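You operate a simulated robot arm through the tools that you are given. There is no shell and no other tool. Be economical: measure what you need, move in short steps, check, and stop when the job is done.

The job below is to be done with a simulated robot arm. You get a single attempt, and the scene is never put back.

## Task
Tip bottle D till its bubble is in the trap, then stand it in the middle deep drawer.
Fine: shut that drawer again. Set down upright: what you pick out. Where these are worked on the way, their far stop is far enough and under half their travel is too little: middle deep drawer.

It is judged by the outcome, as a careful person would: the job done as asked, and still so three seconds after it is handed in. It fails if anything else is knocked over, pushed out of place, dropped, spilled or broken.

## Robot
A 7-joint arm with a two-finger parallel gripper on a trunk, on a base that drives. Base frame: it is fixed to the floor where the robot stands at the start and does not move with it; the origin is under the middle of the robot, x ahead of it, y to its left, z up; the surface under the hand at the start is at about z = 90. Lengths are in cm, angles in degrees, forces in N, time in s.
With the tool pointing down near the work surface it reaches from about 10 to 60 cm from the robot's upright axis, wherever it stands. Its first joint turns from -166.0 to 166.0 degrees. Places, roughly: inside of the middle deep drawer [60, 10, 20]; middle deep drawer [50, 10, 30]. Payload 1.57 kg.
The tool frame sits at the grasp point between the pads (the TCP): z along the fingers, y along the line on which they close. The tips reach 3 cm beyond it. The gripper opens to 8 cm. The fingers are 1.7 cm wide and 1.2 cm thick; the gripper's body (4 by 8.2 cm) begins 8 cm behind the TCP.
Orientation is that of the tool frame in the base frame, as [roll, pitch, yaw] about the fixed x, y, z axes, in that order (R = Rz(yaw) Ry(pitch) Rx(roll)). With the fingers straight down and closing along the base's y, the tool's x points along the base's -x, its y along +y and its z along -z.

## Interface
- The arm moves only by the tool arm_command. Its argument "series" is a list of rows, each an object (a shift or turn left out is 0, a gripper value left out holds the last) with "travel": the shift along the tool's x, y, z in cm, a list of three; "delta_rot": the turn, a rotation vector about the tool's x, y, z in degrees, a list of three. In form: [{"travel": [tx, ty, tz], "delta_rot": [ax, ay, az]}, ...]. A call has 1 to 20 rows; each row is the pose to reach, as a shift and turn from the pose commanded when the call began, along the tool's axes at that moment. "jaw" is the closure, from 0 (fully open) to 1 (shut), set as the call begins (left out, the last holds). A row lasts 0.2 s, in which the tool goes at most 5 cm and 8.6 degrees; a call with a longer step from one row to the next is refused whole, and so is a gripper value outside its range. A pose out of reach is approached as far as the arm can. The call stops where the force on the tool passes 40 N (or 10 N more than at its start, if that is more) or the arm is blocked; 0.2 s more then pass. Each finger travels about 7.2 cm/s and halts on what it meets, pressing with about 28 N; the grip force reading is that of the motor and also rises with nothing between the fingers. The clock runs only during rows and for 0.2 s after the last one: add rows that repeat a pose to give the fingers time. It gives the time, the measured TCP pose, the force on the tool (base axes), the opening and the grip force at its end, in the units of the frame above (readings bear some noise), with the torque about the TCP (base axes, N m) and any sound that the robot's microphone picked up.
- Cameras (640 x 400 px; columns grow to the right, rows downward): "scene" is now at [21.5, 3.27, 154.31]; the picture's right is [0.62, -0.78, 0.00], its down [-0.73, -0.58, -0.36] and it looks along [0.28, 0.23, -0.93] (base axes); focal length 214 px, centre (320, 200). "wrist" rides on the gripper at [7.2, -0.7, -12.2] in the tool frame; the picture's right is [0.09, 1.00, 0.00], its down [-0.84, 0.08, -0.54] and it looks along [-0.54, 0.05, 0.84] (tool axes); focal length 238 px, centre (320, 200).
- capture(camera): a new picture of that camera. It takes no simulated time.
- lift_body(by): slides the trunk up (or, below 0, down) by that many cm; the arm and the scene camera ride with it, the base frame stays. It gives what a move gives, with no picture.
- steer(legs): drives the robot by 1 to 6 legs, each [ahead, left, turn to the left] in cm, cm and degrees, along the robot's own axes; the way and the turn of a leg run together, so that a leg with both is an arc; at most 150 cm and 180 degrees a leg. The arm and the cameras ride along, it lands a little off, and it stops where it bumps. It gives what a move gives.
- turn_head(pan, tilt): turns the head with the scene camera to pan (to the left, within 86 degrees either way) and tilt (down, from -29 to 69), counted from straight ahead of the robot. It gives what a move gives.
- probe_pixels(camera, pixels): for up to 12 pixels [column, row] of the newest picture of that camera ("zoom" is the newest enlarged one), the place [x, y, z] in the base frame of the surface seen there, good to about 0.2 cm. It takes no simulated time.
- inspect(camera, box): a new picture of the part [left, top, right, bottom] of that camera's present view, enlarged. It takes no simulated time.
- hand_in(): hands the job in; it is judged then, once.

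Keep the steps short. Do not move on a guess: measure, check each grasp and each placing, and mend mistakes. In all there are 80 turns and 48 pictures (those below and enlarged ones count). Leave the gripper open and the arm clear of the work at the hand-in unless told otherwise, and finish with a single line.

The tools are called after "Call:" by a JSON object that holds its "op" and its "data". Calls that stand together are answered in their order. arm_command: Moves the arm, as the interface text tells. Its arguments: {"type":"object","properties":{"series":{"type":"array"},"jaw":{"type":"number"}},"required":["series"]} The other tools are called the same way: lift_body (by) slides the trunk up or down; steer (legs) drives the base; turn_head (pan, tilt) turns the head that bears the scene camera; capture (camera) takes a picture; probe_pixels (camera, pixels) gives the place of the surface under pixels of a picture; inspect (camera, box) takes an enlarged picture of a part of a camera's view; hand_in () hands the job in.

At the start:

```text
time_s: 0.0
tcp_pos: [25.35, 25.96, 100.08]
orientation: [-180.0, 0.0, -179.9]
force: [0.2, 0.5, 0.1]
moment: [0.01, -0.03, 0.01]
width: 7.99
grasp_force: 0.1
trunk travel left (down, up): [-80.3, 18.7]
robot x, y, heading: [0.0, -0.29, -0.0]
head pan, tilt: [38.5, 68.7]
```

scene: 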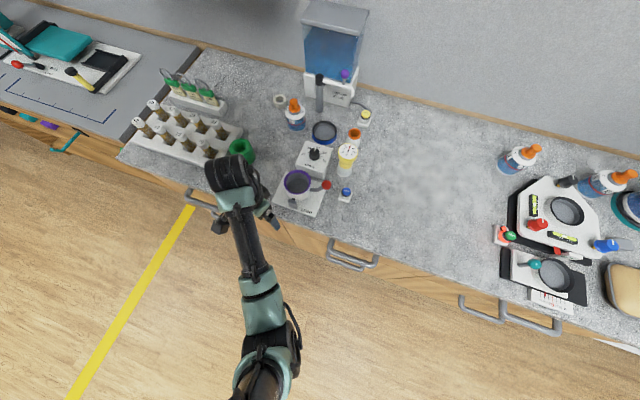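
wrist: 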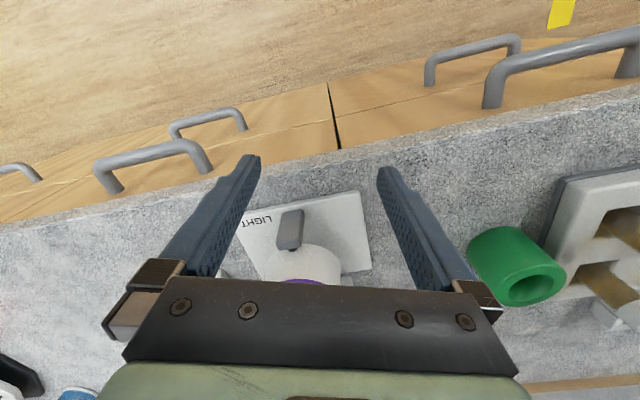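

I see a rack of green-capped bottles at about (195,95) in the scene view and vials at (185,135). I'll enlarge both areas to find bottle D.

Call:
{"op": "inspect", "data": {"camera": "scene", "box": [110, 60, 270, 160]}}

Call:
{"op": "inspect", "data": {"camera": "scene", "box": [250, 60, 410, 160]}}

Call:
{"op": "inspect", "data": {"camera": "scene", "box": [480, 130, 640, 230]}}

```text
4.00 times, centred on (190, 110) of scene
```

zoom: 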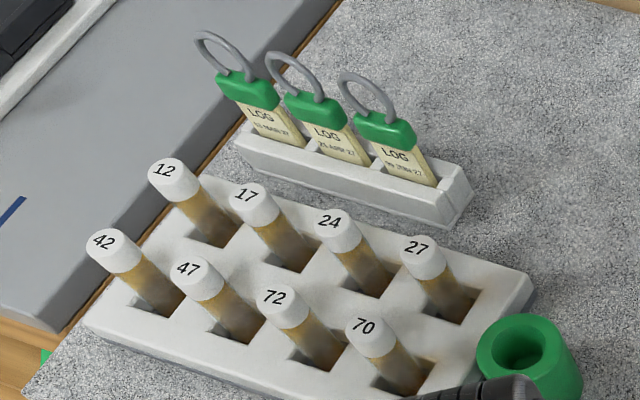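

```text
4.00 times, centred on (330, 110) of scene
```

zoom: 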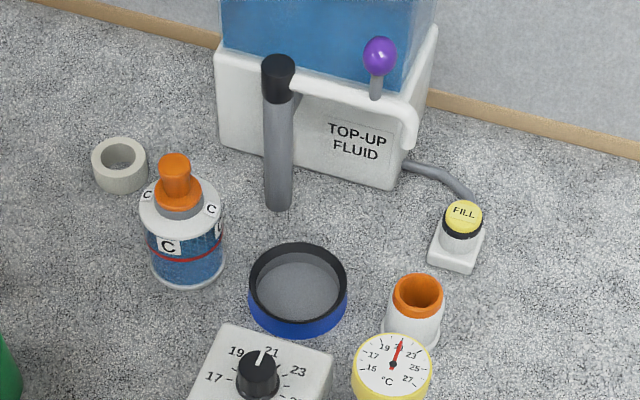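

```text
4.00 times, centred on (560, 180) of scene
```

zoom: 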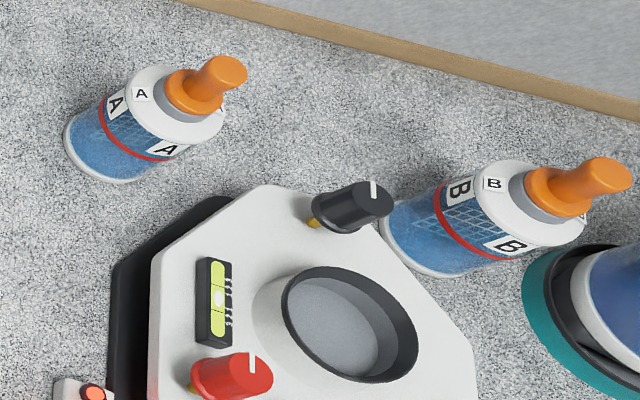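

Bottles A, B and C are seen, but not D. I'll turn the head right to look along the bench.

Call:
{"op": "turn_head", "data": {"pan": -10, "tilt": 55}}

Call:
{"op": "capture", "data": {"camera": "scene"}}

```text
time_s: 1.2
tcp_pos: [25.32, 26.04, 99.96]
orientation: [-180.0, 0.0, -180.0]
force: [0.3, 0.3, -0.8]
moment: [0.0, 0.05, 0.04]
width: 8.02
grasp_force: 0.1
trunk travel left (down, up): [-80.3, 18.7]
robot x, y, heading: [0.02, 0.08, -0.1]
head pan, tilt: [-10.0, 55.0]
```

```text
42 pictures are left
```

scene: 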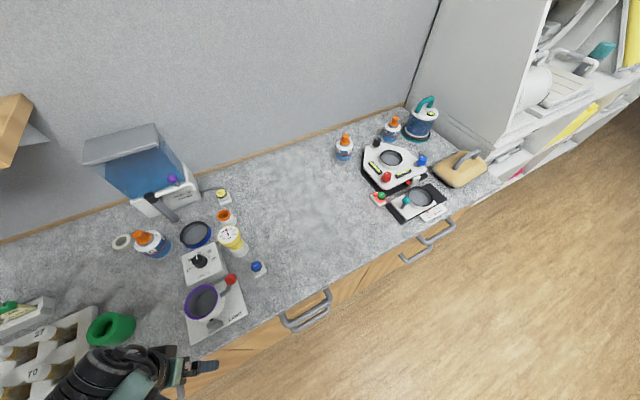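

D isn't on this stretch. I'll probe the key points and zoom on the shelf, then look left.

Call:
{"op": "probe_pixels", "data": {"camera": "scene", "pixels": [[200, 357], [495, 188], [310, 300], [300, 325], [440, 230], [415, 255], [153, 250], [203, 305], [230, 245], [425, 125], [345, 150], [393, 160]]}}

Call:
{"op": "inspect", "data": {"camera": "scene", "box": [330, 80, 522, 200]}}

Call:
{"op": "inspect", "data": {"camera": "scene", "box": [60, 170, 348, 350]}}

```text
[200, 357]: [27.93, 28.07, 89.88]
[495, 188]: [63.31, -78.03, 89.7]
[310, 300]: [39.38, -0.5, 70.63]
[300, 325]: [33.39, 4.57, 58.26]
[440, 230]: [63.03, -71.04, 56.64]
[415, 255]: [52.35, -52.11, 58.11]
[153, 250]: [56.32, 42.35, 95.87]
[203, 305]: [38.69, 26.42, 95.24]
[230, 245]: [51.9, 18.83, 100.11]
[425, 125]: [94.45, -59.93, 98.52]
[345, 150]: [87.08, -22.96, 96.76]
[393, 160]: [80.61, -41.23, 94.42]
```

```text
3.33 times, centred on (426, 140) of scene
```

zoom: 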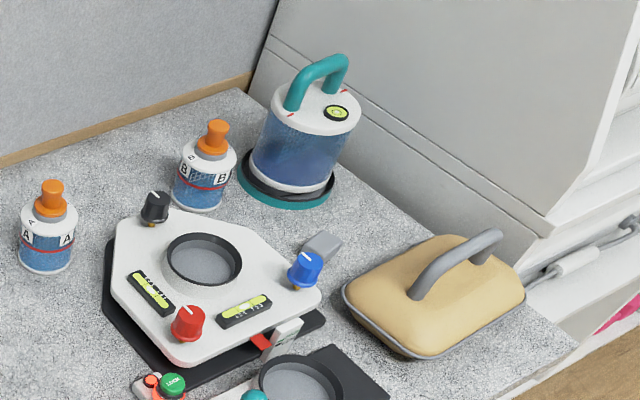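

```text
2.22 times, centred on (204, 260) of scene
```

zoom: 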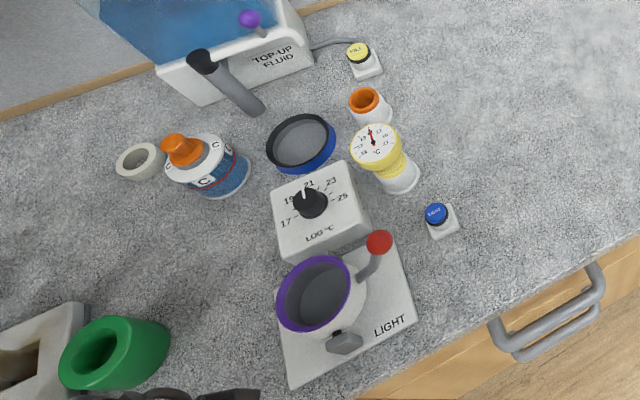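

D isn't here. Next I'll look left, and along the left bench.

Call:
{"op": "turn_head", "data": {"pan": 75, "tilt": 45}}

Call:
{"op": "capture", "data": {"camera": "scene"}}

Call:
{"op": "turn_head", "data": {"pan": -50, "tilt": 40}}

Call:
{"op": "capture", "data": {"camera": "scene"}}

```text
time_s: 2.8
tcp_pos: [25.33, 25.99, 99.95]
orientation: [179.9, 0.0, -179.9]
force: [0.3, -0.6, 0.7]
moment: [-0.03, -0.01, 0.0]
width: 7.99
grasp_force: 0.1
trunk travel left (down, up): [-80.3, 18.7]
robot x, y, heading: [-0.24, -0.32, 0.0]
head pan, tilt: [75.0, 45.0]
```

```text
39 pictures are left
```

scene: 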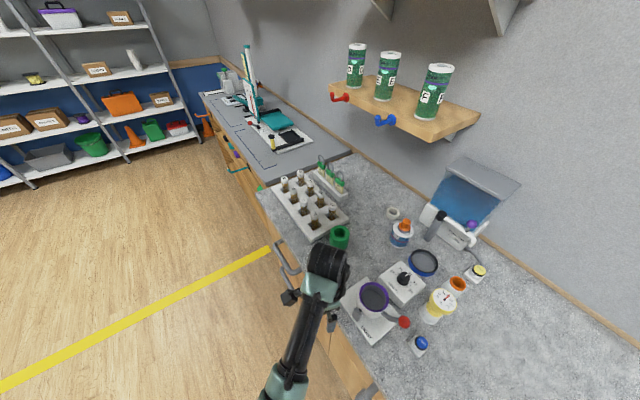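

```text
time_s: 4.8
tcp_pos: [25.48, 25.98, 99.97]
orientation: [179.9, 0.1, 179.9]
force: [0.0, 0.4, -0.8]
moment: [0.01, -0.03, -0.01]
width: 7.98
grasp_force: 0.0
trunk travel left (down, up): [-80.3, 18.7]
robot x, y, heading: [-0.14, -0.25, 0.1]
head pan, tilt: [-50.0, 40.0]
```

```text
38 pictures are left
```

scene: 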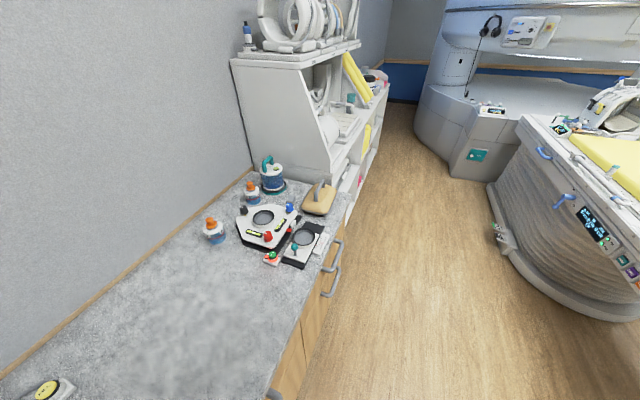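

I see a wall shelf with green bottles at about (400,75) in the left view, and a small bottle on the cabinet at (247,37). I'll zoom on it and the cabinet first.

Call:
{"op": "inspect", "data": {"camera": "scene", "box": [200, 0, 392, 120]}}

Call:
{"op": "turn_head", "data": {"pan": 60, "tilt": 25}}

Call:
{"op": "capture", "data": {"camera": "scene"}}

```text
3.33 times, centred on (296, 60) of scene
```

zoom: 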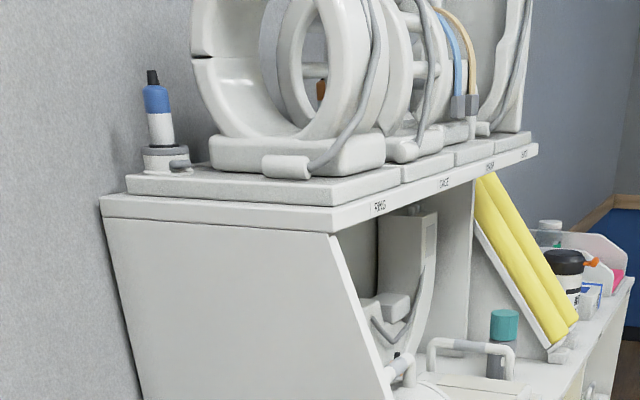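

```text
time_s: 6.7
tcp_pos: [25.38, 25.92, 100.01]
orientation: [180.0, 0.0, -180.0]
force: [1.1, -0.8, 0.2]
moment: [0.01, 0.02, 0.01]
width: 8.0
grasp_force: 0.1
trunk travel left (down, up): [-80.3, 18.7]
robot x, y, heading: [0.05, 0.02, 0.2]
head pan, tilt: [60.0, 25.0]
```

```text
36 pictures are left
```

scene: 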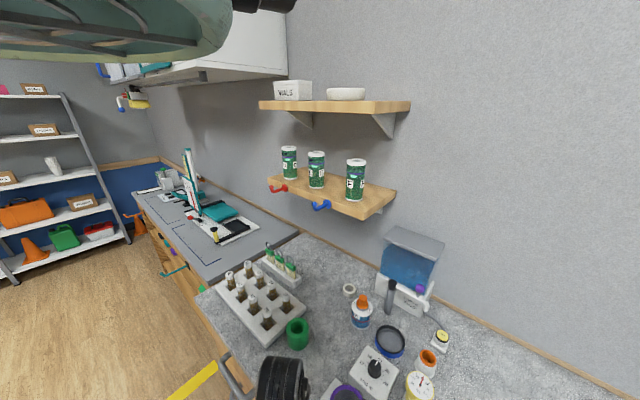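

I'll zoom on the green bottles on the wall shelf at about (325,175).

Call:
{"op": "inspect", "data": {"camera": "scene", "box": [256, 130, 416, 230]}}

Call:
{"op": "probe_pixels", "data": {"camera": "scene", "pixels": [[290, 150], [290, 175], [316, 156], [316, 185], [355, 163], [355, 195], [350, 212], [385, 192], [320, 107]]}}

```text
4.00 times, centred on (336, 180) of scene
```

zoom: 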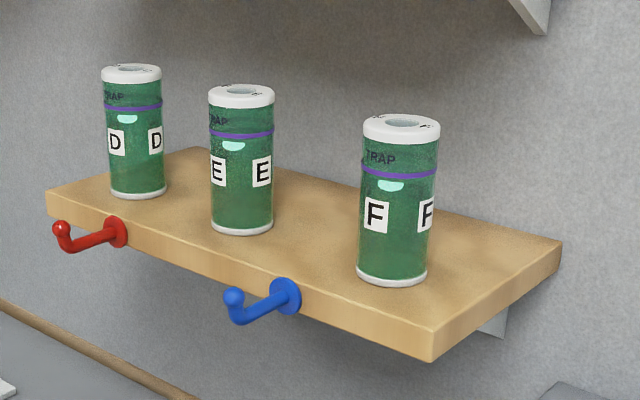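

```text
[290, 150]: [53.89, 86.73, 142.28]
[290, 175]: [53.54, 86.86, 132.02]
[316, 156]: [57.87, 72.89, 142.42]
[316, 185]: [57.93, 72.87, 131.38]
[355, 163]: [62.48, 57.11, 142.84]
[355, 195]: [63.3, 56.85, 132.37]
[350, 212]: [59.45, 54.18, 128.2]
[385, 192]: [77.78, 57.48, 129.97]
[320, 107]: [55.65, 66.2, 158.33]
```

D, E and F are on the wall shelf. D is at about (54,87), with its base at z≈130 and its top at z≈142. The bench front runs along (-0.316,0.949). I'll back away from the bench, turn 18.4° left to face it squarely, and slide left until D is straight ahead.

Call:
{"op": "steer", "data": {"legs": [[-30, 0, 0], [0, 0, 18.3], [0, 56, 0]]}}

Call:
{"op": "turn_head", "data": {"pan": 0, "tilt": 20}}

Call:
{"op": "capture", "data": {"camera": "scene"}}

```text
time_s: 12.5
tcp_pos: [-30.61, 84.68, 100.06]
orientation: [-180.0, 0.0, -161.8]
force: [0.4, -0.4, -0.7]
moment: [-0.02, 0.03, 0.03]
width: 8.0
grasp_force: 0.0
trunk travel left (down, up): [-80.3, 18.7]
robot x, y, heading: [-46.35, 52.22, 18.0]
head pan, tilt: [60.0, 25.0]
```

```text
time_s: 13.8
tcp_pos: [-30.74, 84.57, 100.0]
orientation: [-180.0, 0.0, -161.8]
force: [0.1, -0.4, -0.5]
moment: [-0.02, 0.02, 0.01]
width: 7.99
grasp_force: 0.0
trunk travel left (down, up): [-80.3, 18.7]
robot x, y, heading: [-46.63, 52.16, 18.3]
head pan, tilt: [0.0, 20.0]
```

```text
34 pictures are left
```

scene: 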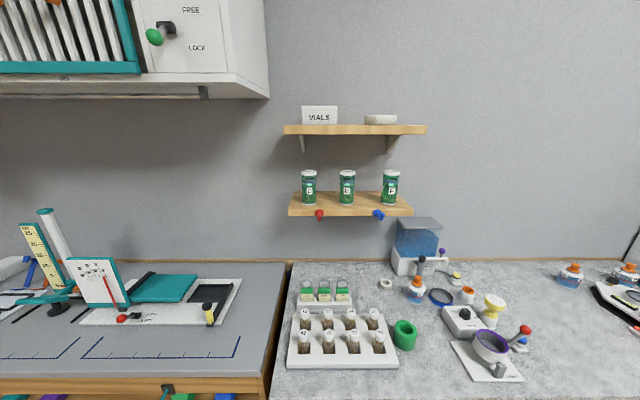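

Now I face the bench squarely, with D at about (309,187). I'll zoom in on it and probe points.

Call:
{"op": "inspect", "data": {"camera": "scene", "box": [276, 150, 404, 230]}}

Call:
{"op": "probe_pixels", "data": {"camera": "scene", "pixels": [[309, 180], [309, 202], [347, 180], [390, 180], [350, 212], [350, 132], [262, 90], [318, 216], [330, 205], [350, 310], [268, 300], [347, 320]]}}

```text
5.00 times, centred on (340, 190) of scene
```

zoom: 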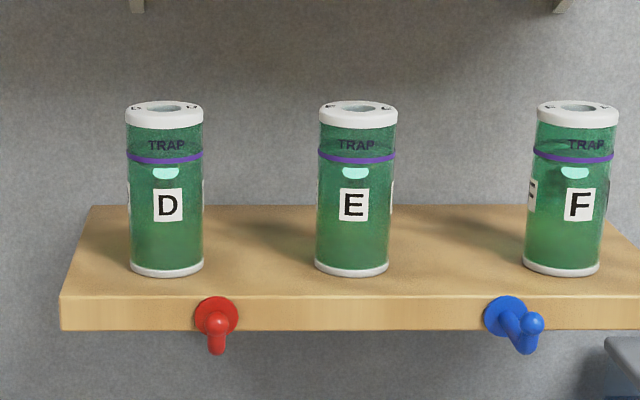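

```text
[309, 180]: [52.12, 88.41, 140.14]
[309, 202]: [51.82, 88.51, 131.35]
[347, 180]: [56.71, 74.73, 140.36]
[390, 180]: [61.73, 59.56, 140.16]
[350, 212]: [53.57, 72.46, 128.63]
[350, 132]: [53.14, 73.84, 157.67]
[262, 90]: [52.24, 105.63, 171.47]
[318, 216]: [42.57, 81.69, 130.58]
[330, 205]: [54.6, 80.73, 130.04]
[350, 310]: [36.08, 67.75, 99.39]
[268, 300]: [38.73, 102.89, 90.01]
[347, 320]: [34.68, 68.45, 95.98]
```

Bottle D's centre is at about (54.7,89.4). It is about 5.8 cm across, stands on z=130 and tops out at about 142.7. A red hook sits in front of it at (42.6,81.7,130.6). I'll raise the trunk, then bring the tool forward and centred with a 30° downward slant, still clear of the bench.

Call:
{"op": "lift_body", "data": {"by": 18}}

Call:
{"op": "arm_command", "data": {"series": [{"travel": [-2.5, -2.8, -2.2], "delta_rot": [0, -7.5, 0]}, {"travel": [-5, -5.6, -4.5], "delta_rot": [0, -15, 0]}, {"travel": [-7.5, -8.4, -6.7], "delta_rot": [0, -22.5, 0]}, {"travel": [-10, -11.2, -9], "delta_rot": [0, -30, 0]}, {"travel": [-12.5, -14, -11.2], "delta_rot": [0, -37.5, 0]}, {"travel": [-15, -16.8, -13.5], "delta_rot": [0, -45, 0]}, {"travel": [-17.5, -19.6, -15.7], "delta_rot": [0, -52.5, 0]}, {"travel": [-20, -22.5, -18], "delta_rot": [0, -60, 0]}, {"travel": [-20, -22.5, -18], "delta_rot": [0, -60, 0]}], "jaw": 0}}

```text
time_s: 15.8
tcp_pos: [-30.65, 84.5, 118.14]
orientation: [-179.9, 0.0, -161.9]
force: [0.0, -0.4, -0.7]
moment: [-0.03, -0.01, 0.02]
width: 7.99
grasp_force: 0.1
trunk travel left (down, up): [-98.3, 0.7]
robot x, y, heading: [-46.39, 51.95, 18.1]
head pan, tilt: [0.0, 20.0]
```

```text
time_s: 17.8
tcp_pos: [-4.63, 69.59, 135.95]
orientation: [-179.9, 60.1, -161.8]
force: [-0.1, -0.2, 0.5]
moment: [-0.03, -0.02, 0.02]
width: 7.99
grasp_force: 0.0
trunk travel left (down, up): [-98.3, 0.7]
robot x, y, heading: [-46.36, 52.13, 18.4]
head pan, tilt: [0.0, 20.0]
```

The tool is at (-4.6,69.6,136), in line with D. I'll drive ahead 28 cm, to the same distance from the bench as at the start, then look.

Call:
{"op": "steer", "data": {"legs": [[28, 0, 0]]}}

Call:
{"op": "capture", "data": {"camera": "wrist"}}

Call:
{"op": "capture", "data": {"camera": "scene"}}

```text
time_s: 19.7
tcp_pos: [21.5, 78.07, 135.9]
orientation: [-180.0, 60.1, -161.9]
force: [-0.4, 0.3, 0.3]
moment: [-0.01, 0.05, -0.02]
width: 8.01
grasp_force: 0.1
trunk travel left (down, up): [-98.3, 0.7]
robot x, y, heading: [-20.28, 60.41, 18.2]
head pan, tilt: [0.0, 20.0]
```

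```text
32 pictures are left
```

wrist: 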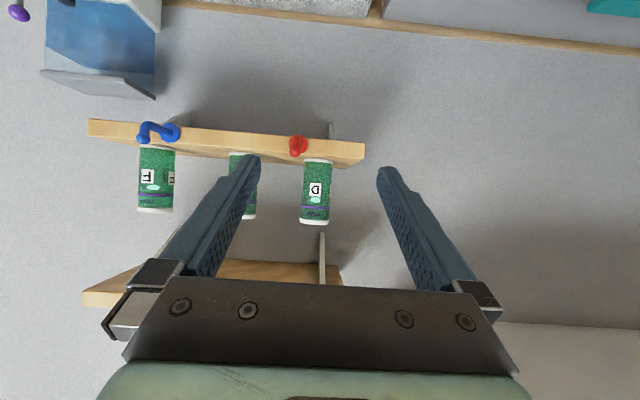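

```text
31 pictures are left
```

scene: 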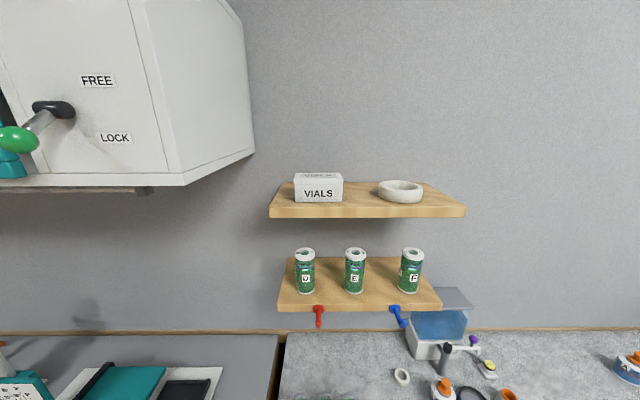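

In the upside-down wrist view D is at (317,190), centred between the fingers. I'll probe D and the hook for exact places.

Call:
{"op": "probe_pixels", "data": {"camera": "wrist", "pixels": [[316, 205], [305, 195], [329, 195], [315, 222], [317, 165], [298, 152], [298, 138], [335, 250], [250, 290], [300, 155]]}}

Call:
{"op": "probe_pixels", "data": {"camera": "scene", "pixels": [[304, 252], [305, 290], [318, 322], [319, 308], [300, 212], [360, 300]]}}

```text
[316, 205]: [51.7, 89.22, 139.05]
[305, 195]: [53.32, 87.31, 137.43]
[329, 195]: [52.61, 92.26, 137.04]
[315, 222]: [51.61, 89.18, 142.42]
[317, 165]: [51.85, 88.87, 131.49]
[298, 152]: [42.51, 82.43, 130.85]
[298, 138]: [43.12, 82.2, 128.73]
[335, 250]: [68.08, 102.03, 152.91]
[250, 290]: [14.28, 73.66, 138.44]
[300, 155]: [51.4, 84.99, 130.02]
```

```text
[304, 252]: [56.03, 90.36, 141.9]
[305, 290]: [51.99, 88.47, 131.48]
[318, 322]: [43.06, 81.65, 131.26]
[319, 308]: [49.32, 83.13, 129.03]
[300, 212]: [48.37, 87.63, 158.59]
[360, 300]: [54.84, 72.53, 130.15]
```

D's centre is at about 80 cm depth, and the tool needs 0.9 cm left and 35 cm ahead. I'll extend 22 cm first, rising 1 cm, staying short of the bottle.

Call:
{"op": "arm_command", "data": {"series": [{"travel": [-2.37, 0.2, 3.71]}, {"travel": [-4.75, 0.4, 7.42]}, {"travel": [-7.12, 0.6, 11.13]}, {"travel": [-9.5, 0.8, 14.84]}, {"travel": [-11.87, 0.9, 18.55]}, {"travel": [-11.87, 0.9, 18.55]}]}}

Call:
{"op": "capture", "data": {"camera": "wrist"}}

```text
time_s: 21.1
tcp_pos: [42.03, 86.04, 137.11]
orientation: [180.0, 60.2, -162.0]
force: [-0.1, 0.2, -0.3]
moment: [0.0, 0.04, -0.05]
width: 8.01
grasp_force: 0.0
trunk travel left (down, up): [-98.3, 0.7]
robot x, y, heading: [-20.56, 60.45, 18.1]
head pan, tilt: [0.0, 20.0]
```

```text
30 pictures are left
```

wrist: 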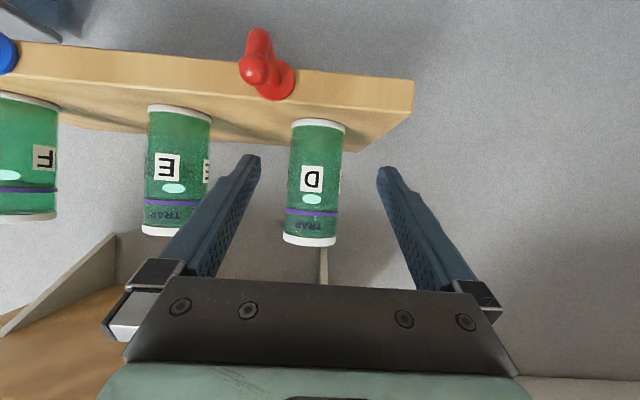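

D is centred and 13 cm remain. I'll advance the rest in small steps with the jaw open, watching the force.

Call:
{"op": "arm_command", "data": {"series": [{"travel": [-1.6, 0, 2.8]}, {"travel": [-3.2, 0, 5.6]}, {"travel": [-4.8, 0, 8.4]}, {"travel": [-6.4, 0, 11.1]}, {"travel": [-6.4, 0, 11.1]}]}}

Call:
{"op": "capture", "data": {"camera": "wrist"}}

```text
time_s: 22.3
tcp_pos: [54.34, 89.84, 136.98]
orientation: [-179.9, 60.1, -161.9]
force: [0.2, 0.4, -0.3]
moment: [-0.02, 0.03, -0.01]
width: 7.99
grasp_force: 0.0
trunk travel left (down, up): [-98.3, 0.7]
robot x, y, heading: [-20.5, 60.35, 18.1]
head pan, tilt: [0.0, 20.0]
```

```text
29 pictures are left
```

wrist: 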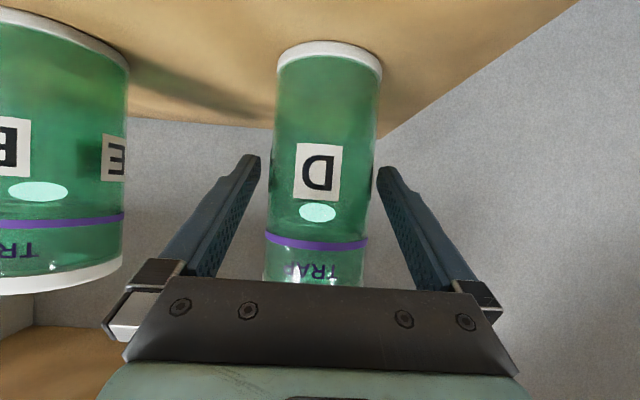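

The bottle stands between the fingers, centred. I'll close the jaw.

Call:
{"op": "arm_command", "data": {"series": [{"travel": [0, 0, 0]}, {"travel": [0, 0, 0]}, {"travel": [0, 0, 0]}, {"travel": [0, 0, 0]}], "jaw": 1}}

```text
time_s: 23.3
tcp_pos: [54.46, 89.88, 136.94]
orientation: [-180.0, 60.1, -161.9]
force: [1.6, 0.2, 1.6]
moment: [-0.01, -0.07, -0.05]
width: 5.88
grasp_force: 28.4
trunk travel left (down, up): [-98.3, 0.7]
robot x, y, heading: [-20.5, 60.79, 18.1]
head pan, tilt: [0.0, 20.0]
```

It is gripped at 5.88 cm. I'll lift 4 cm, then draw back 25 cm level.

Call:
{"op": "arm_command", "data": {"series": [{"travel": [-1.2, 0, -0.7]}, {"travel": [-2.4, 0, -1.4]}, {"travel": [-3.5, 0, -2]}, {"travel": [-1, 0, -6.3]}, {"travel": [1.5, 0, -10.6]}, {"travel": [4, 0, -14.9]}, {"travel": [6.5, 0, -19.2]}, {"travel": [9, 0, -23.6]}, {"travel": [9, 0, -23.6]}]}}

Call:
{"op": "capture", "data": {"camera": "wrist"}}

```text
refused: row 8 steps farther than a row can; nothing moved
```

```text
28 pictures are left
```

wrist: 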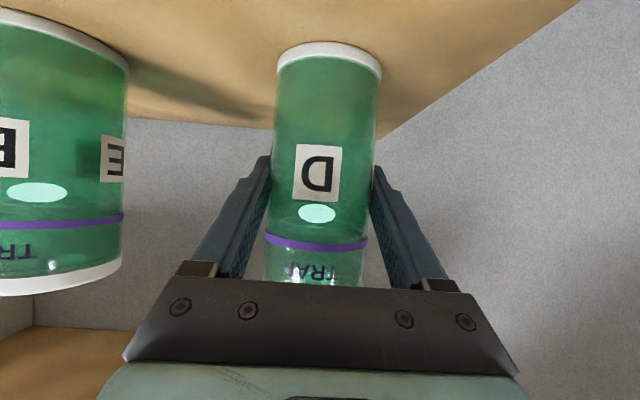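

The call was refused because one step was slightly too long. I'll repeat it with smaller steps.

Call:
{"op": "arm_command", "data": {"series": [{"travel": [-1.2, 0, -0.7]}, {"travel": [-2.4, 0, -1.4]}, {"travel": [-3.5, 0, -2]}, {"travel": [-1.4, 0, -5.6]}, {"travel": [0.7, 0, -9.2]}, {"travel": [2.8, 0, -12.9]}, {"travel": [4.9, 0, -16.5]}, {"travel": [7, 0, -20.1]}, {"travel": [9, 0, -23.6]}, {"travel": [9, 0, -23.6]}]}}

Call:
{"op": "capture", "data": {"camera": "wrist"}}

```text
time_s: 25.5
tcp_pos: [30.64, 81.96, 140.89]
orientation: [-179.9, 59.9, -161.8]
force: [0.6, -0.4, -3.8]
moment: [0.01, -0.01, -0.01]
width: 5.91
grasp_force: 28.0
trunk travel left (down, up): [-98.3, 0.7]
robot x, y, heading: [-20.58, 60.49, 17.8]
head pan, tilt: [0.0, 20.0]
```

```text
27 pictures are left
```

wrist: 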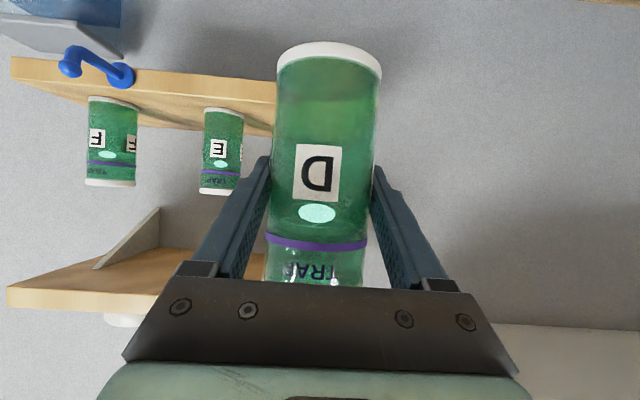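

It is held firmly and carries about 0.4 kg. The bubble shows just below the purple ring on the side facing me, under the word TRAP. I'll tip the bottle's top away from me by about 60° while coming back and down a little, then look.

Call:
{"op": "arm_command", "data": {"series": [{"travel": [2.6, 0, -0.2], "delta_rot": [0, 8.5, 0]}, {"travel": [5.2, 0, -0.4], "delta_rot": [0, 17, 0]}, {"travel": [7.8, 0, -0.6], "delta_rot": [0, 25.5, 0]}, {"travel": [10.4, 0, -0.8], "delta_rot": [0, 34, 0]}, {"travel": [13, 0, -1], "delta_rot": [0, 42.5, 0]}, {"travel": [15.6, 0, -1.1], "delta_rot": [0, 51, 0]}, {"travel": [18, 0, -1.2], "delta_rot": [0, 59.5, 0]}, {"travel": [18, 0, -1.2], "delta_rot": [0, 59.5, 0]}, {"travel": [18, 0, -1.2], "delta_rot": [0, 59.5, 0]}]}}

Call:
{"op": "capture", "data": {"camera": "wrist"}}

```text
time_s: 27.5
tcp_pos: [21.21, 79.16, 125.82]
orientation: [-179.9, 0.3, -161.9]
force: [0.1, 0.2, -2.6]
moment: [-0.03, -0.03, -0.02]
width: 5.86
grasp_force: 28.0
out of reach, approached as far as the arm can: row 5
trunk travel left (down, up): [-98.3, 0.7]
robot x, y, heading: [-20.73, 60.52, 17.8]
head pan, tilt: [0.0, 20.0]
```

```text
26 pictures are left
```

wrist: 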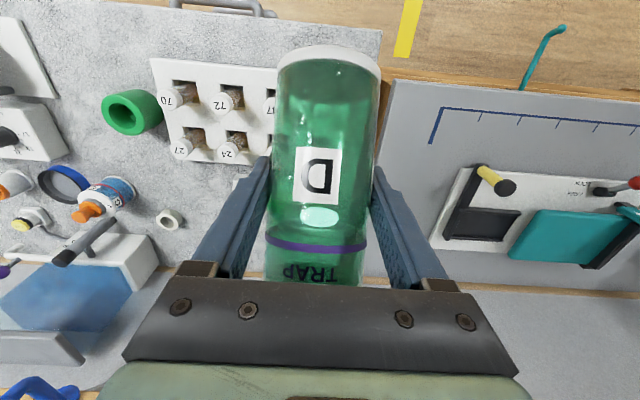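

The bottle is at 60° and the bubble still sits under the ring. I'll tip on to about 94° and look.

Call:
{"op": "arm_command", "data": {"series": [{"delta_rot": [0, 8.5, 0]}, {"delta_rot": [0, 17, 0]}, {"delta_rot": [0, 25.5, 0]}, {"delta_rot": [0, 34, 0]}, {"delta_rot": [0, 34, 0]}, {"delta_rot": [0, 34, 0]}, {"delta_rot": [0, 34, 0]}, {"delta_rot": [0, 34, 0]}]}}

Call:
{"op": "capture", "data": {"camera": "wrist"}}

```text
time_s: 29.3
tcp_pos: [21.22, 78.86, 125.77]
orientation: [-180.0, -33.5, -161.8]
force: [0.5, -0.3, -3.5]
moment: [0.03, 0.0, 0.02]
width: 5.87
grasp_force: 27.3
trunk travel left (down, up): [-98.3, 0.7]
robot x, y, heading: [-20.38, 60.6, 18.4]
head pan, tilt: [0.0, 20.0]
```

```text
25 pictures are left
```

wrist: 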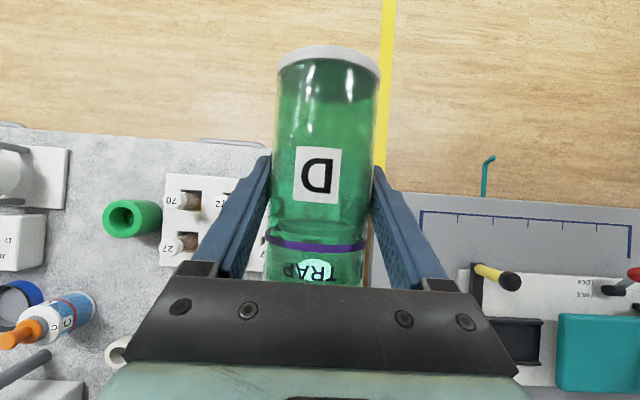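

The bubble is now past the purple ring, over the word TRAP. I'll bring the bottle back upright by reversing the turn, then check that the bubble stays in the trap.

Call:
{"op": "arm_command", "data": {"series": [{"delta_rot": [0, -8.5, 0]}, {"delta_rot": [0, -17, 0]}, {"delta_rot": [0, -25.5, 0]}, {"delta_rot": [0, -34, 0]}, {"delta_rot": [0, -42.5, 0]}, {"delta_rot": [0, -51, 0]}, {"delta_rot": [0, -59.5, 0]}, {"delta_rot": [0, -68, 0]}, {"delta_rot": [0, -76.5, 0]}, {"delta_rot": [0, -85, 0]}, {"delta_rot": [0, -93.5, 0]}, {"delta_rot": [0, -93.5, 0]}, {"delta_rot": [0, -93.5, 0]}]}}

Call:
{"op": "capture", "data": {"camera": "wrist"}}

```text
time_s: 32.1
tcp_pos: [21.15, 78.92, 125.9]
orientation: [-180.0, 60.0, -161.8]
force: [0.6, -1.3, -3.5]
moment: [0.0, 0.03, -0.01]
width: 5.88
grasp_force: 27.8
trunk travel left (down, up): [-98.3, 0.7]
robot x, y, heading: [-20.4, 60.21, 17.9]
head pan, tilt: [0.0, 20.0]
```

```text
24 pictures are left
```

wrist: 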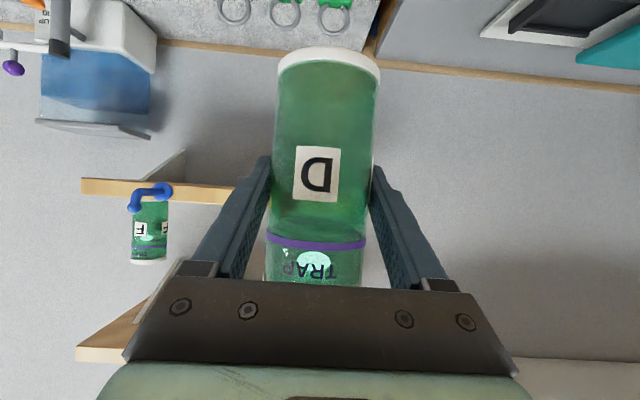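

The bubble stays in the trap with the bottle upright. I'll back off 30 cm, slide right to face the middle drawers, and look.

Call:
{"op": "steer", "data": {"legs": [[-30, 0, 0], [0, -62, 0]]}}

Call:
{"op": "turn_head", "data": {"pan": -15, "tilt": 50}}

Call:
{"op": "capture", "data": {"camera": "scene"}}

```text
time_s: 37.3
tcp_pos: [11.21, 10.77, 125.91]
orientation: [180.0, 59.9, -161.5]
force: [0.5, -0.1, -3.9]
moment: [0.0, 0.02, -0.01]
width: 5.89
grasp_force: 28.1
trunk travel left (down, up): [-98.3, 0.7]
robot x, y, heading: [-30.31, -8.2, 18.8]
head pan, tilt: [0.0, 20.0]
```

```text
time_s: 38.2
tcp_pos: [11.05, 10.83, 125.87]
orientation: [-180.0, 60.0, -161.5]
force: [0.1, -0.5, -4.1]
moment: [-0.02, 0.01, -0.02]
width: 5.89
grasp_force: 28.5
trunk travel left (down, up): [-98.3, 0.7]
robot x, y, heading: [-30.36, -8.06, 18.6]
head pan, tilt: [-15.0, 50.0]
```

```text
23 pictures are left
```

scene: 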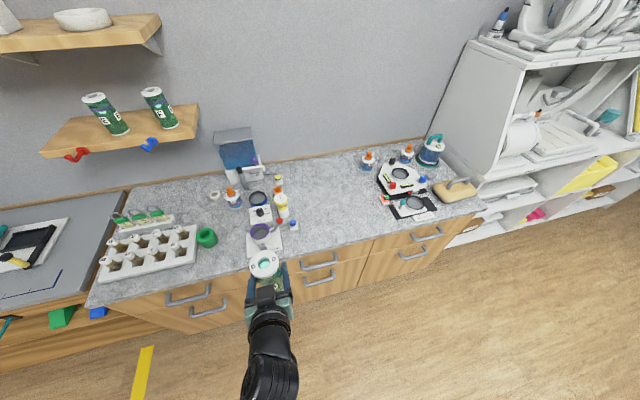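

Now I see three columns of drawers. The middle one has handles at about (320,264) and (318,281). I'll probe handles, fronts and free bench.

Call:
{"op": "probe_pixels", "data": {"camera": "scene", "pixels": [[303, 284], [318, 281], [333, 276], [303, 268], [335, 261], [310, 275], [330, 310], [350, 290], [318, 240], [345, 215], [340, 190], [372, 245]]}}

Call:
{"op": "inspect", "data": {"camera": "scene", "box": [240, 220, 400, 320]}}

```text
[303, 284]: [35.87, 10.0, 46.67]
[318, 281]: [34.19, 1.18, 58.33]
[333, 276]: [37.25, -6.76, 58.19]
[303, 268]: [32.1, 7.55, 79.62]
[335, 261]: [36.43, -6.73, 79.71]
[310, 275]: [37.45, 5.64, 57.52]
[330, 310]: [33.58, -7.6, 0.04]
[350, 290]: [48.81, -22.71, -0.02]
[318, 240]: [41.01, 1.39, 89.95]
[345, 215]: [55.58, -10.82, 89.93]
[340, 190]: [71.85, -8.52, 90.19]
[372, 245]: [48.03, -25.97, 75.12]
```

```text
4.00 times, centred on (320, 270) of scene
```

zoom: 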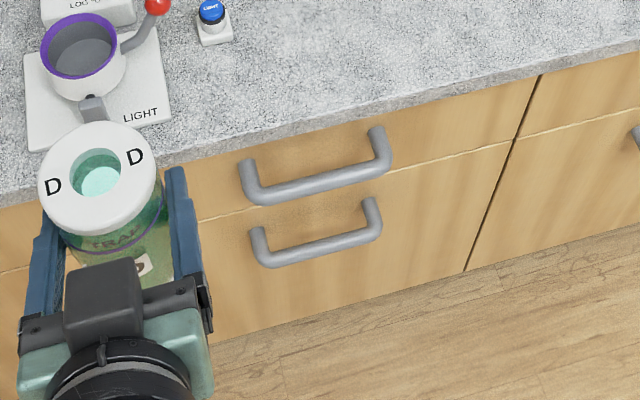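

The deep drawer's handle bar lies at z≈58.3, about 33 cm out and centred near (34,0). I want to rest the bottle on free bench near the front, right of centre. I'll probe that region for what is nearby.

Call:
{"op": "probe_pixels", "data": {"camera": "scene", "pixels": [[382, 206], [385, 196], [405, 217], [365, 225], [375, 228], [355, 230], [395, 225], [294, 225], [345, 240], [475, 212], [490, 240], [371, 250]]}}

```text
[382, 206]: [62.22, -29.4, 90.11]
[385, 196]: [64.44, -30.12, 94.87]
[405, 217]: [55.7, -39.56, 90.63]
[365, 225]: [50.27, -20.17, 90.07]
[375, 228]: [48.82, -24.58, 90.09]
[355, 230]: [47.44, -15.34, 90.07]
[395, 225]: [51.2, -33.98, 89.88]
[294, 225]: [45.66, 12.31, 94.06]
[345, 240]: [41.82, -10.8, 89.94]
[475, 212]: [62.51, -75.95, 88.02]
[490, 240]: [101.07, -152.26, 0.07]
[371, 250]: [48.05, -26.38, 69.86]
```

The area around (53.4,-21.3) is free, with the nearest object about 12 cm away. I'll drive right 44 cm, then ahead 30 cm, to bring the bottle over it, still high up.

Call:
{"op": "steer", "data": {"legs": [[0, -43.8, 0], [30, 0, 0]]}}

Call:
{"op": "turn_head", "data": {"pan": 0, "tilt": 62}}

Call:
{"op": "capture", "data": {"camera": "scene"}}

```text
time_s: 42.6
tcp_pos: [53.85, -21.2, 126.0]
orientation: [179.9, 60.0, -161.3]
force: [-0.1, 0.5, -3.7]
moment: [0.02, 0.03, 0.02]
width: 5.89
grasp_force: 28.2
trunk travel left (down, up): [-98.3, 0.7]
robot x, y, heading: [12.87, -39.69, 18.7]
head pan, tilt: [-15.0, 50.0]
```

```text
time_s: 43.3
tcp_pos: [54.09, -21.13, 125.88]
orientation: [179.9, 59.9, -161.3]
force: [0.3, -0.1, -3.3]
moment: [0.0, -0.01, -0.02]
width: 5.89
grasp_force: 27.9
trunk travel left (down, up): [-98.3, 0.7]
robot x, y, heading: [12.23, -39.95, 18.7]
head pan, tilt: [0.0, 62.0]
```

```text
21 pictures are left
```

scene: 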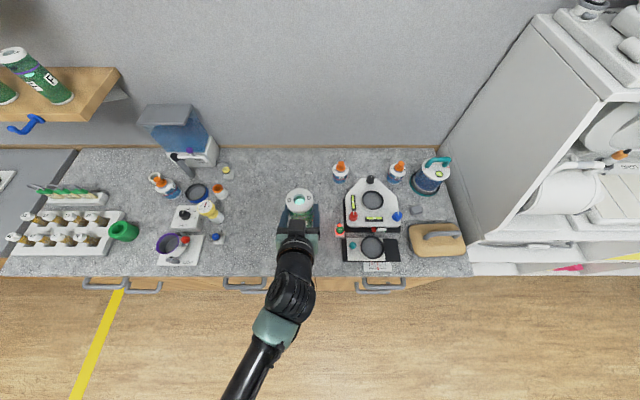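

The bottle hangs over free bench at (54,-21), and the nearest object on the right is clear of the gripper. I'll lower with the trunk, leaving about 0.7 cm.

Call:
{"op": "lift_body", "data": {"by": -28.2}}

Call:
{"op": "capture", "data": {"camera": "wrist"}}

```text
time_s: 46.2
tcp_pos: [53.94, -21.2, 97.72]
orientation: [-179.9, 60.0, -161.2]
force: [-0.1, 0.0, -3.9]
moment: [-0.02, 0.02, -0.04]
width: 5.87
grasp_force: 27.7
trunk travel left (down, up): [-70.1, 28.9]
robot x, y, heading: [12.61, -40.02, 19.0]
head pan, tilt: [0.0, 62.0]
```

```text
20 pictures are left
```

wrist: 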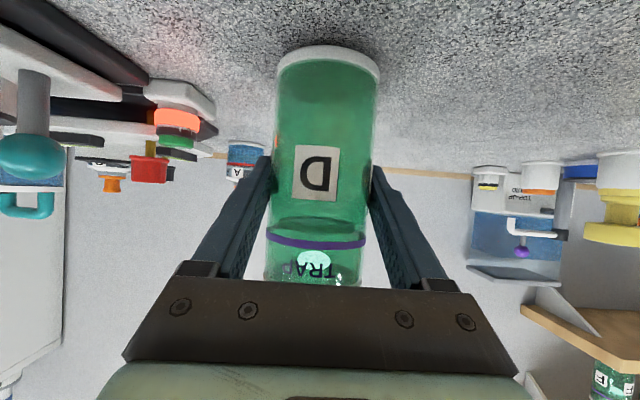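

The bubble is still in the trap and the bottle is just above the bench. I'll lower the last 0.85 cm in small steps.

Call:
{"op": "arm_command", "data": {"series": [{"travel": [0.26, 0, 0.15]}, {"travel": [0.48, 0, 0.28]}, {"travel": [0.6, 0, 0.35]}, {"travel": [0.74, 0, 0.43]}, {"travel": [0.74, 0, 0.43]}]}}

```text
time_s: 47.4
tcp_pos: [54.03, -21.17, 97.0]
orientation: [179.9, 60.2, -161.4]
force: [2.4, 0.6, 3.4]
moment: [-0.04, -0.03, 0.01]
width: 5.87
grasp_force: 28.0
trunk travel left (down, up): [-70.1, 28.9]
robot x, y, heading: [12.93, -39.57, 18.5]
head pan, tilt: [0.0, 62.0]
```

Contact is made; the force rose from -3.9 to +3.4 N. I'll open the jaw, then draw straight back along the fingers.

Call:
{"op": "arm_command", "data": {"series": [{"travel": [0, 0, 0]}, {"travel": [0, 0, 0]}, {"travel": [0, 0, 0]}], "jaw": 0}}

Call:
{"op": "arm_command", "data": {"series": [{"travel": [0, 0, -2]}, {"travel": [0, 0, -5]}, {"travel": [0, 0, -9]}, {"travel": [0, 0, -13]}, {"travel": [0, 0, -17]}, {"travel": [0, 0, -17]}]}}

Call:
{"op": "capture", "data": {"camera": "wrist"}}

```text
time_s: 48.2
tcp_pos: [53.98, -21.19, 96.88]
orientation: [-179.9, 59.9, -161.3]
force: [-0.3, 0.0, 0.6]
moment: [-0.01, -0.02, -0.01]
width: 7.99
grasp_force: 0.1
trunk travel left (down, up): [-70.1, 28.9]
robot x, y, heading: [12.24, -39.77, 18.7]
head pan, tilt: [0.0, 62.0]
```

```text
time_s: 49.6
tcp_pos: [41.97, -20.68, 101.85]
orientation: [-179.9, 60.1, -161.3]
force: [0.0, -0.1, -0.1]
moment: [-0.03, 0.03, 0.0]
width: 8.02
grasp_force: 0.2
out of reach, approached as far as the arm can: row 4, 5, 6
trunk travel left (down, up): [-70.1, 28.9]
robot x, y, heading: [12.59, -39.86, 18.7]
head pan, tilt: [0.0, 62.0]
```

```text
19 pictures are left
```

wrist: 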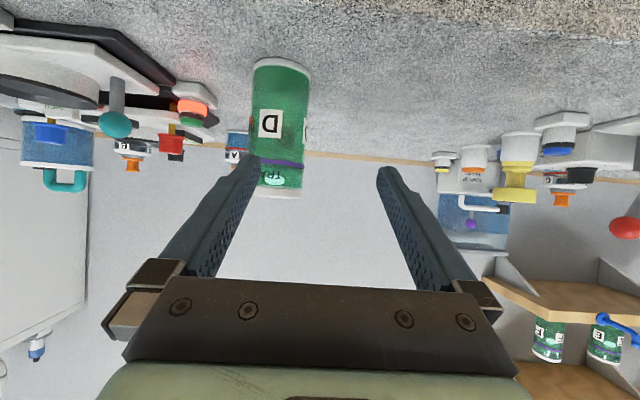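

The bottle stands upright on the bench with the bubble in the trap. Next comes the drawer. I'll back off 40 cm and move left to face the handle, then level the tool.

Call:
{"op": "steer", "data": {"legs": [[-40, 0, -0.3], [0, 25, 0]]}}

Call:
{"op": "arm_command", "data": {"series": [{"travel": [-1.5, 0, 3.5], "delta_rot": [0, -7.5, 0]}, {"travel": [-3, 0, 7], "delta_rot": [0, -15, 0]}, {"travel": [-4.5, 0, 10.5], "delta_rot": [0, -22.5, 0]}, {"travel": [-6, 0, 14], "delta_rot": [0, -30, 0]}, {"travel": [-6, 0, 14], "delta_rot": [0, -30, 0]}]}}

Call:
{"op": "arm_command", "data": {"series": [{"delta_rot": [0, 0, 8.2]}, {"delta_rot": [0, 0, 16.4]}, {"delta_rot": [0, 0, 24.6]}, {"delta_rot": [0, 0, 32.8]}, {"delta_rot": [0, 0, 41]}, {"delta_rot": [0, 0, 49.2]}, {"delta_rot": [0, 0, 57.4]}, {"delta_rot": [0, 0, 65.6]}, {"delta_rot": [0, 0, 73.8]}, {"delta_rot": [0, 0, 82]}, {"delta_rot": [0, 0, 90]}, {"delta_rot": [0, 0, 90]}]}}

```text
time_s: 53.5
tcp_pos: [-3.09, -10.59, 101.99]
orientation: [-179.9, 60.1, -162.2]
force: [-0.4, -0.1, 0.7]
moment: [-0.04, -0.02, -0.01]
width: 8.02
grasp_force: 0.0
trunk travel left (down, up): [-70.1, 28.9]
robot x, y, heading: [-33.02, -29.45, 17.7]
head pan, tilt: [0.0, 62.0]
```

```text
time_s: 54.7
tcp_pos: [11.34, -5.85, 99.97]
orientation: [-17.9, 89.8, -0.1]
force: [-0.1, 0.0, 0.5]
moment: [0.0, 0.0, 0.0]
width: 8.0
grasp_force: 0.0
trunk travel left (down, up): [-70.1, 28.9]
robot x, y, heading: [-32.96, -29.51, 17.6]
head pan, tilt: [0.0, 62.0]
```

```text
time_s: 57.3
tcp_pos: [11.32, -5.99, 100.13]
orientation: [89.9, -0.2, 107.7]
force: [-0.9, 0.5, 0.3]
moment: [0.0, 0.01, 0.01]
width: 8.0
grasp_force: 0.1
trunk travel left (down, up): [-70.1, 28.9]
robot x, y, heading: [-33.03, -29.36, 17.7]
head pan, tilt: [0.0, 62.0]
```

The tool is level with the fingers stacked vertically. I'll lower the trunk to handle height, then check through both cameras.

Call:
{"op": "lift_body", "data": {"by": -41.8}}

Call:
{"op": "turn_head", "data": {"pan": 5, "tilt": 45}}

Call:
{"op": "capture", "data": {"camera": "wrist"}}

Call:
{"op": "capture", "data": {"camera": "scene"}}

```text
refused: -41.8 is not a number from -40 to 40
```

```text
time_s: 58.1
tcp_pos: [11.23, -5.94, 100.14]
orientation: [90.0, 0.1, 107.7]
force: [1.1, -0.5, 0.3]
moment: [0.0, 0.02, 0.02]
width: 7.99
grasp_force: 0.0
trunk travel left (down, up): [-70.1, 28.9]
robot x, y, heading: [-33.07, -29.57, 17.5]
head pan, tilt: [5.0, 45.0]
```

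```text
18 pictures are left
```

wrist: 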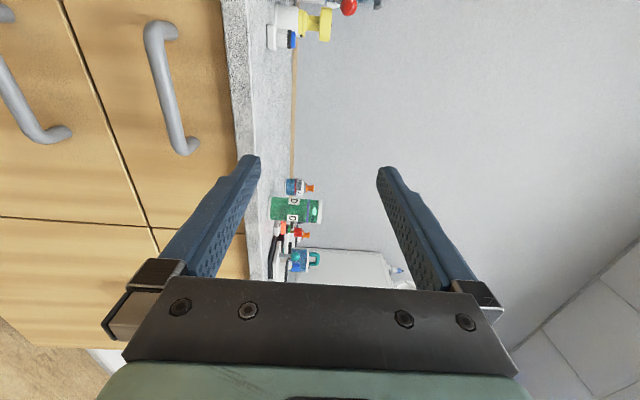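

```text
17 pictures are left
```

scene: 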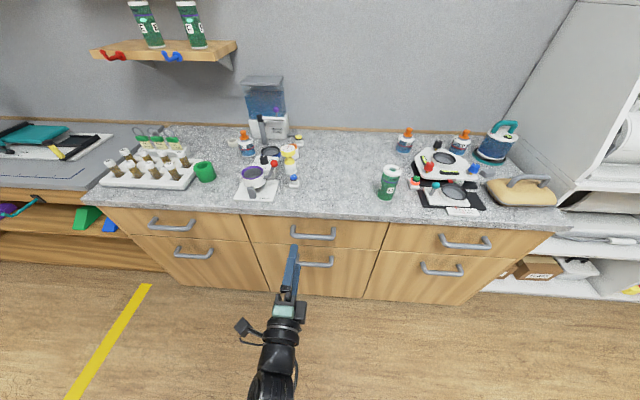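

The middle column's lower front is the middle deep drawer. Its handle is at (316,264) in the scene view. I'll probe it and the front.

Call:
{"op": "probe_pixels", "data": {"camera": "scene", "pixels": [[302, 264], [310, 265], [320, 265], [330, 264], [333, 259], [345, 280], [340, 255], [340, 245], [378, 262], [262, 262], [350, 294]]}}

Call:
{"op": "probe_pixels", "data": {"camera": "wrist", "pixels": [[8, 90], [30, 128], [60, 133], [100, 150], [30, 180]]}}

Call:
{"op": "lift_body", "data": {"by": -40}}

```text
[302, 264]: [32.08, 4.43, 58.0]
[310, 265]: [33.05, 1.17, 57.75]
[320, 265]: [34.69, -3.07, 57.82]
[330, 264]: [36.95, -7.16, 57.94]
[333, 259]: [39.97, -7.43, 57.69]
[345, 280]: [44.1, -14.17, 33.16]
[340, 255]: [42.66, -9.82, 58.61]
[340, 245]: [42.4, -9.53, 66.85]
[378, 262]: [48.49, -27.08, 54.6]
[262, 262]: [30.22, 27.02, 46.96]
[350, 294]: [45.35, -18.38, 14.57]
```

```text
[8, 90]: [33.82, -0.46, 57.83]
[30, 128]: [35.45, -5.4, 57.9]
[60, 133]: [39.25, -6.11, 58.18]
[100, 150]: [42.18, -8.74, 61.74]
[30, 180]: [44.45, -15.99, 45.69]
```

```text
time_s: 61.9
tcp_pos: [11.27, -5.94, 60.04]
orientation: [89.9, 0.0, 107.7]
force: [-0.2, 0.7, 0.3]
moment: [0.01, 0.01, 0.03]
width: 8.0
grasp_force: 0.2
trunk travel left (down, up): [-30.1, 68.9]
robot x, y, heading: [-32.87, -29.17, 17.8]
head pan, tilt: [5.0, 45.0]
```

The bar's middle is at about (34.4,-1.4,57.8) and the face is 4.7 cm behind it. I'll drive ahead 13 cm, and at the same time drop 2.2 cm and shift 2.8 cm to the right with the arm.

Call:
{"op": "steer", "data": {"legs": [[13, 0, 0.5]]}}

Call:
{"op": "arm_command", "data": {"series": [{"travel": [-1.4, -1.1, 0]}, {"travel": [-2.8, -2.2, 0]}, {"travel": [-2.8, -2.2, 0]}]}}

Call:
{"op": "capture", "data": {"camera": "wrist"}}

```text
time_s: 63.2
tcp_pos: [23.3, -1.5, 60.03]
orientation: [89.9, 0.0, 108.2]
force: [-0.1, -0.2, 0.1]
moment: [0.02, 0.02, -0.04]
width: 7.97
grasp_force: 0.0
trunk travel left (down, up): [-30.1, 68.9]
robot x, y, heading: [-20.17, -25.29, 18.1]
head pan, tilt: [5.0, 45.0]
```

```text
time_s: 64.0
tcp_pos: [24.09, -3.89, 59.26]
orientation: [88.4, 0.3, 106.9]
force: [0.0, -0.8, -0.5]
moment: [0.0, -0.02, -0.01]
width: 8.01
grasp_force: 0.1
out of reach, approached as far as the arm can: row 1, 2
trunk travel left (down, up): [-30.1, 68.9]
robot x, y, heading: [-20.45, -25.36, 18.3]
head pan, tilt: [5.0, 45.0]
```

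```text
16 pictures are left
```

wrist: 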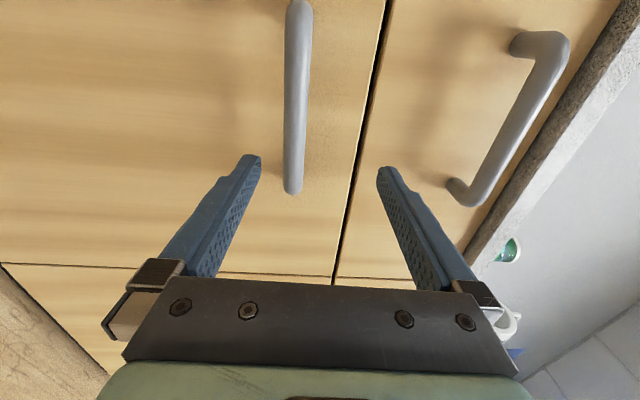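

The arm is near its low limit here. Extending should free it, so I'll go 5 cm ahead and read.

Call:
{"op": "arm_command", "data": {"series": [{"travel": [0, 0, 2.5]}, {"travel": [0, 0, 5]}, {"travel": [0, 0, 5]}]}}

```text
time_s: 64.8
tcp_pos: [29.03, -2.46, 57.9]
orientation: [90.0, 0.0, 108.2]
force: [0.2, -0.1, -0.5]
moment: [0.0, 0.0, -0.01]
width: 8.01
grasp_force: 0.0
trunk travel left (down, up): [-30.1, 68.9]
robot x, y, heading: [-20.45, -25.86, 18.3]
head pan, tilt: [5.0, 45.0]
```

It is resolved: z=57.9, in line. I'll go 5.4 cm farther so the bar lies between the pads, then look.

Call:
{"op": "arm_command", "data": {"series": [{"travel": [0, 0, 2.7]}, {"travel": [0, 0, 5.4]}, {"travel": [0, 0, 5.4]}]}}

Call:
{"op": "capture", "data": {"camera": "wrist"}}

```text
time_s: 65.6
tcp_pos: [34.29, -0.69, 57.94]
orientation: [89.9, 0.0, 108.2]
force: [0.1, 0.2, -0.1]
moment: [0.02, -0.01, 0.01]
width: 7.99
grasp_force: 0.2
trunk travel left (down, up): [-30.1, 68.9]
robot x, y, heading: [-20.72, -25.3, 18.2]
head pan, tilt: [5.0, 45.0]
```

```text
15 pictures are left
```

wrist: 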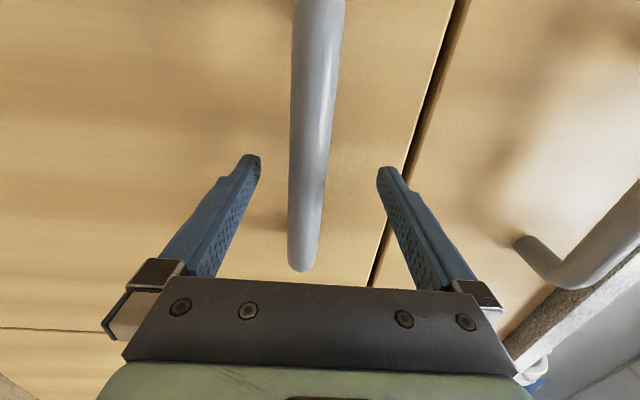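

The bar runs between the fingers. I'll close on it.

Call:
{"op": "arm_command", "data": {"series": [{"travel": [0, 0, 0]}, {"travel": [0, 0, 0]}, {"travel": [0, 0, 0]}, {"travel": [0, 0, 0]}], "jaw": 1}}

```text
time_s: 66.6
tcp_pos: [34.17, -0.79, 57.19]
orientation: [91.1, 0.0, 108.1]
force: [-2.1, -0.4, -27.3]
moment: [-0.02, -0.08, -0.21]
width: 2.2
grasp_force: 34.5
trunk travel left (down, up): [-30.1, 68.9]
robot x, y, heading: [-20.45, -24.99, 18.2]
head pan, tilt: [5.0, 45.0]
```

The bar is held at 2.2 cm, but the force of -27 N shows the hand is a bit high. I'll drop it 0.9 cm to relax.

Call:
{"op": "arm_command", "data": {"series": [{"travel": [0, -0.5, 0]}, {"travel": [0, -0.9, 0]}, {"travel": [0, -0.9, 0]}]}}

```text
time_s: 67.4
tcp_pos: [34.11, -0.84, 57.11]
orientation: [89.9, 0.0, 108.3]
force: [1.4, 2.5, -6.8]
moment: [0.02, 0.19, -0.14]
width: 2.18
grasp_force: 34.5
trunk travel left (down, up): [-30.1, 68.9]
robot x, y, heading: [-20.3, -25.18, 18.5]
head pan, tilt: [5.0, 45.0]
```

It is relaxed and firmly held. I'll pull the drawer by driving back 20 cm.

Call:
{"op": "steer", "data": {"legs": [[-20, 0, 0]]}}

Call:
{"op": "turn_head", "data": {"pan": 8, "tilt": 50}}

Call:
{"op": "capture", "data": {"camera": "scene"}}

```text
time_s: 69.0
tcp_pos: [15.23, -7.14, 57.13]
orientation: [89.9, 0.1, 108.1]
force: [-2.0, -1.1, 0.6]
moment: [-0.07, 0.03, -0.13]
width: 2.17
grasp_force: 34.6
trunk travel left (down, up): [-30.1, 68.9]
robot x, y, heading: [-39.57, -31.81, 18.3]
head pan, tilt: [5.0, 45.0]
```

```text
time_s: 69.7
tcp_pos: [15.31, -7.19, 57.14]
orientation: [89.9, 0.0, 108.2]
force: [-0.1, 1.1, -0.5]
moment: [-0.01, -0.07, -0.05]
width: 2.16
grasp_force: 34.4
trunk travel left (down, up): [-30.1, 68.9]
robot x, y, heading: [-39.62, -31.76, 18.4]
head pan, tilt: [8.0, 50.0]
```

```text
14 pictures are left
```

scene: 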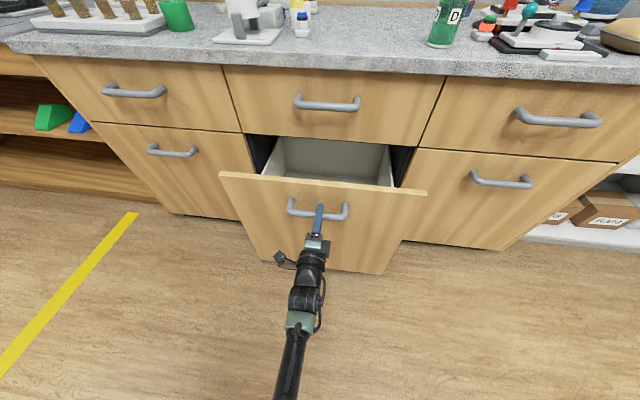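

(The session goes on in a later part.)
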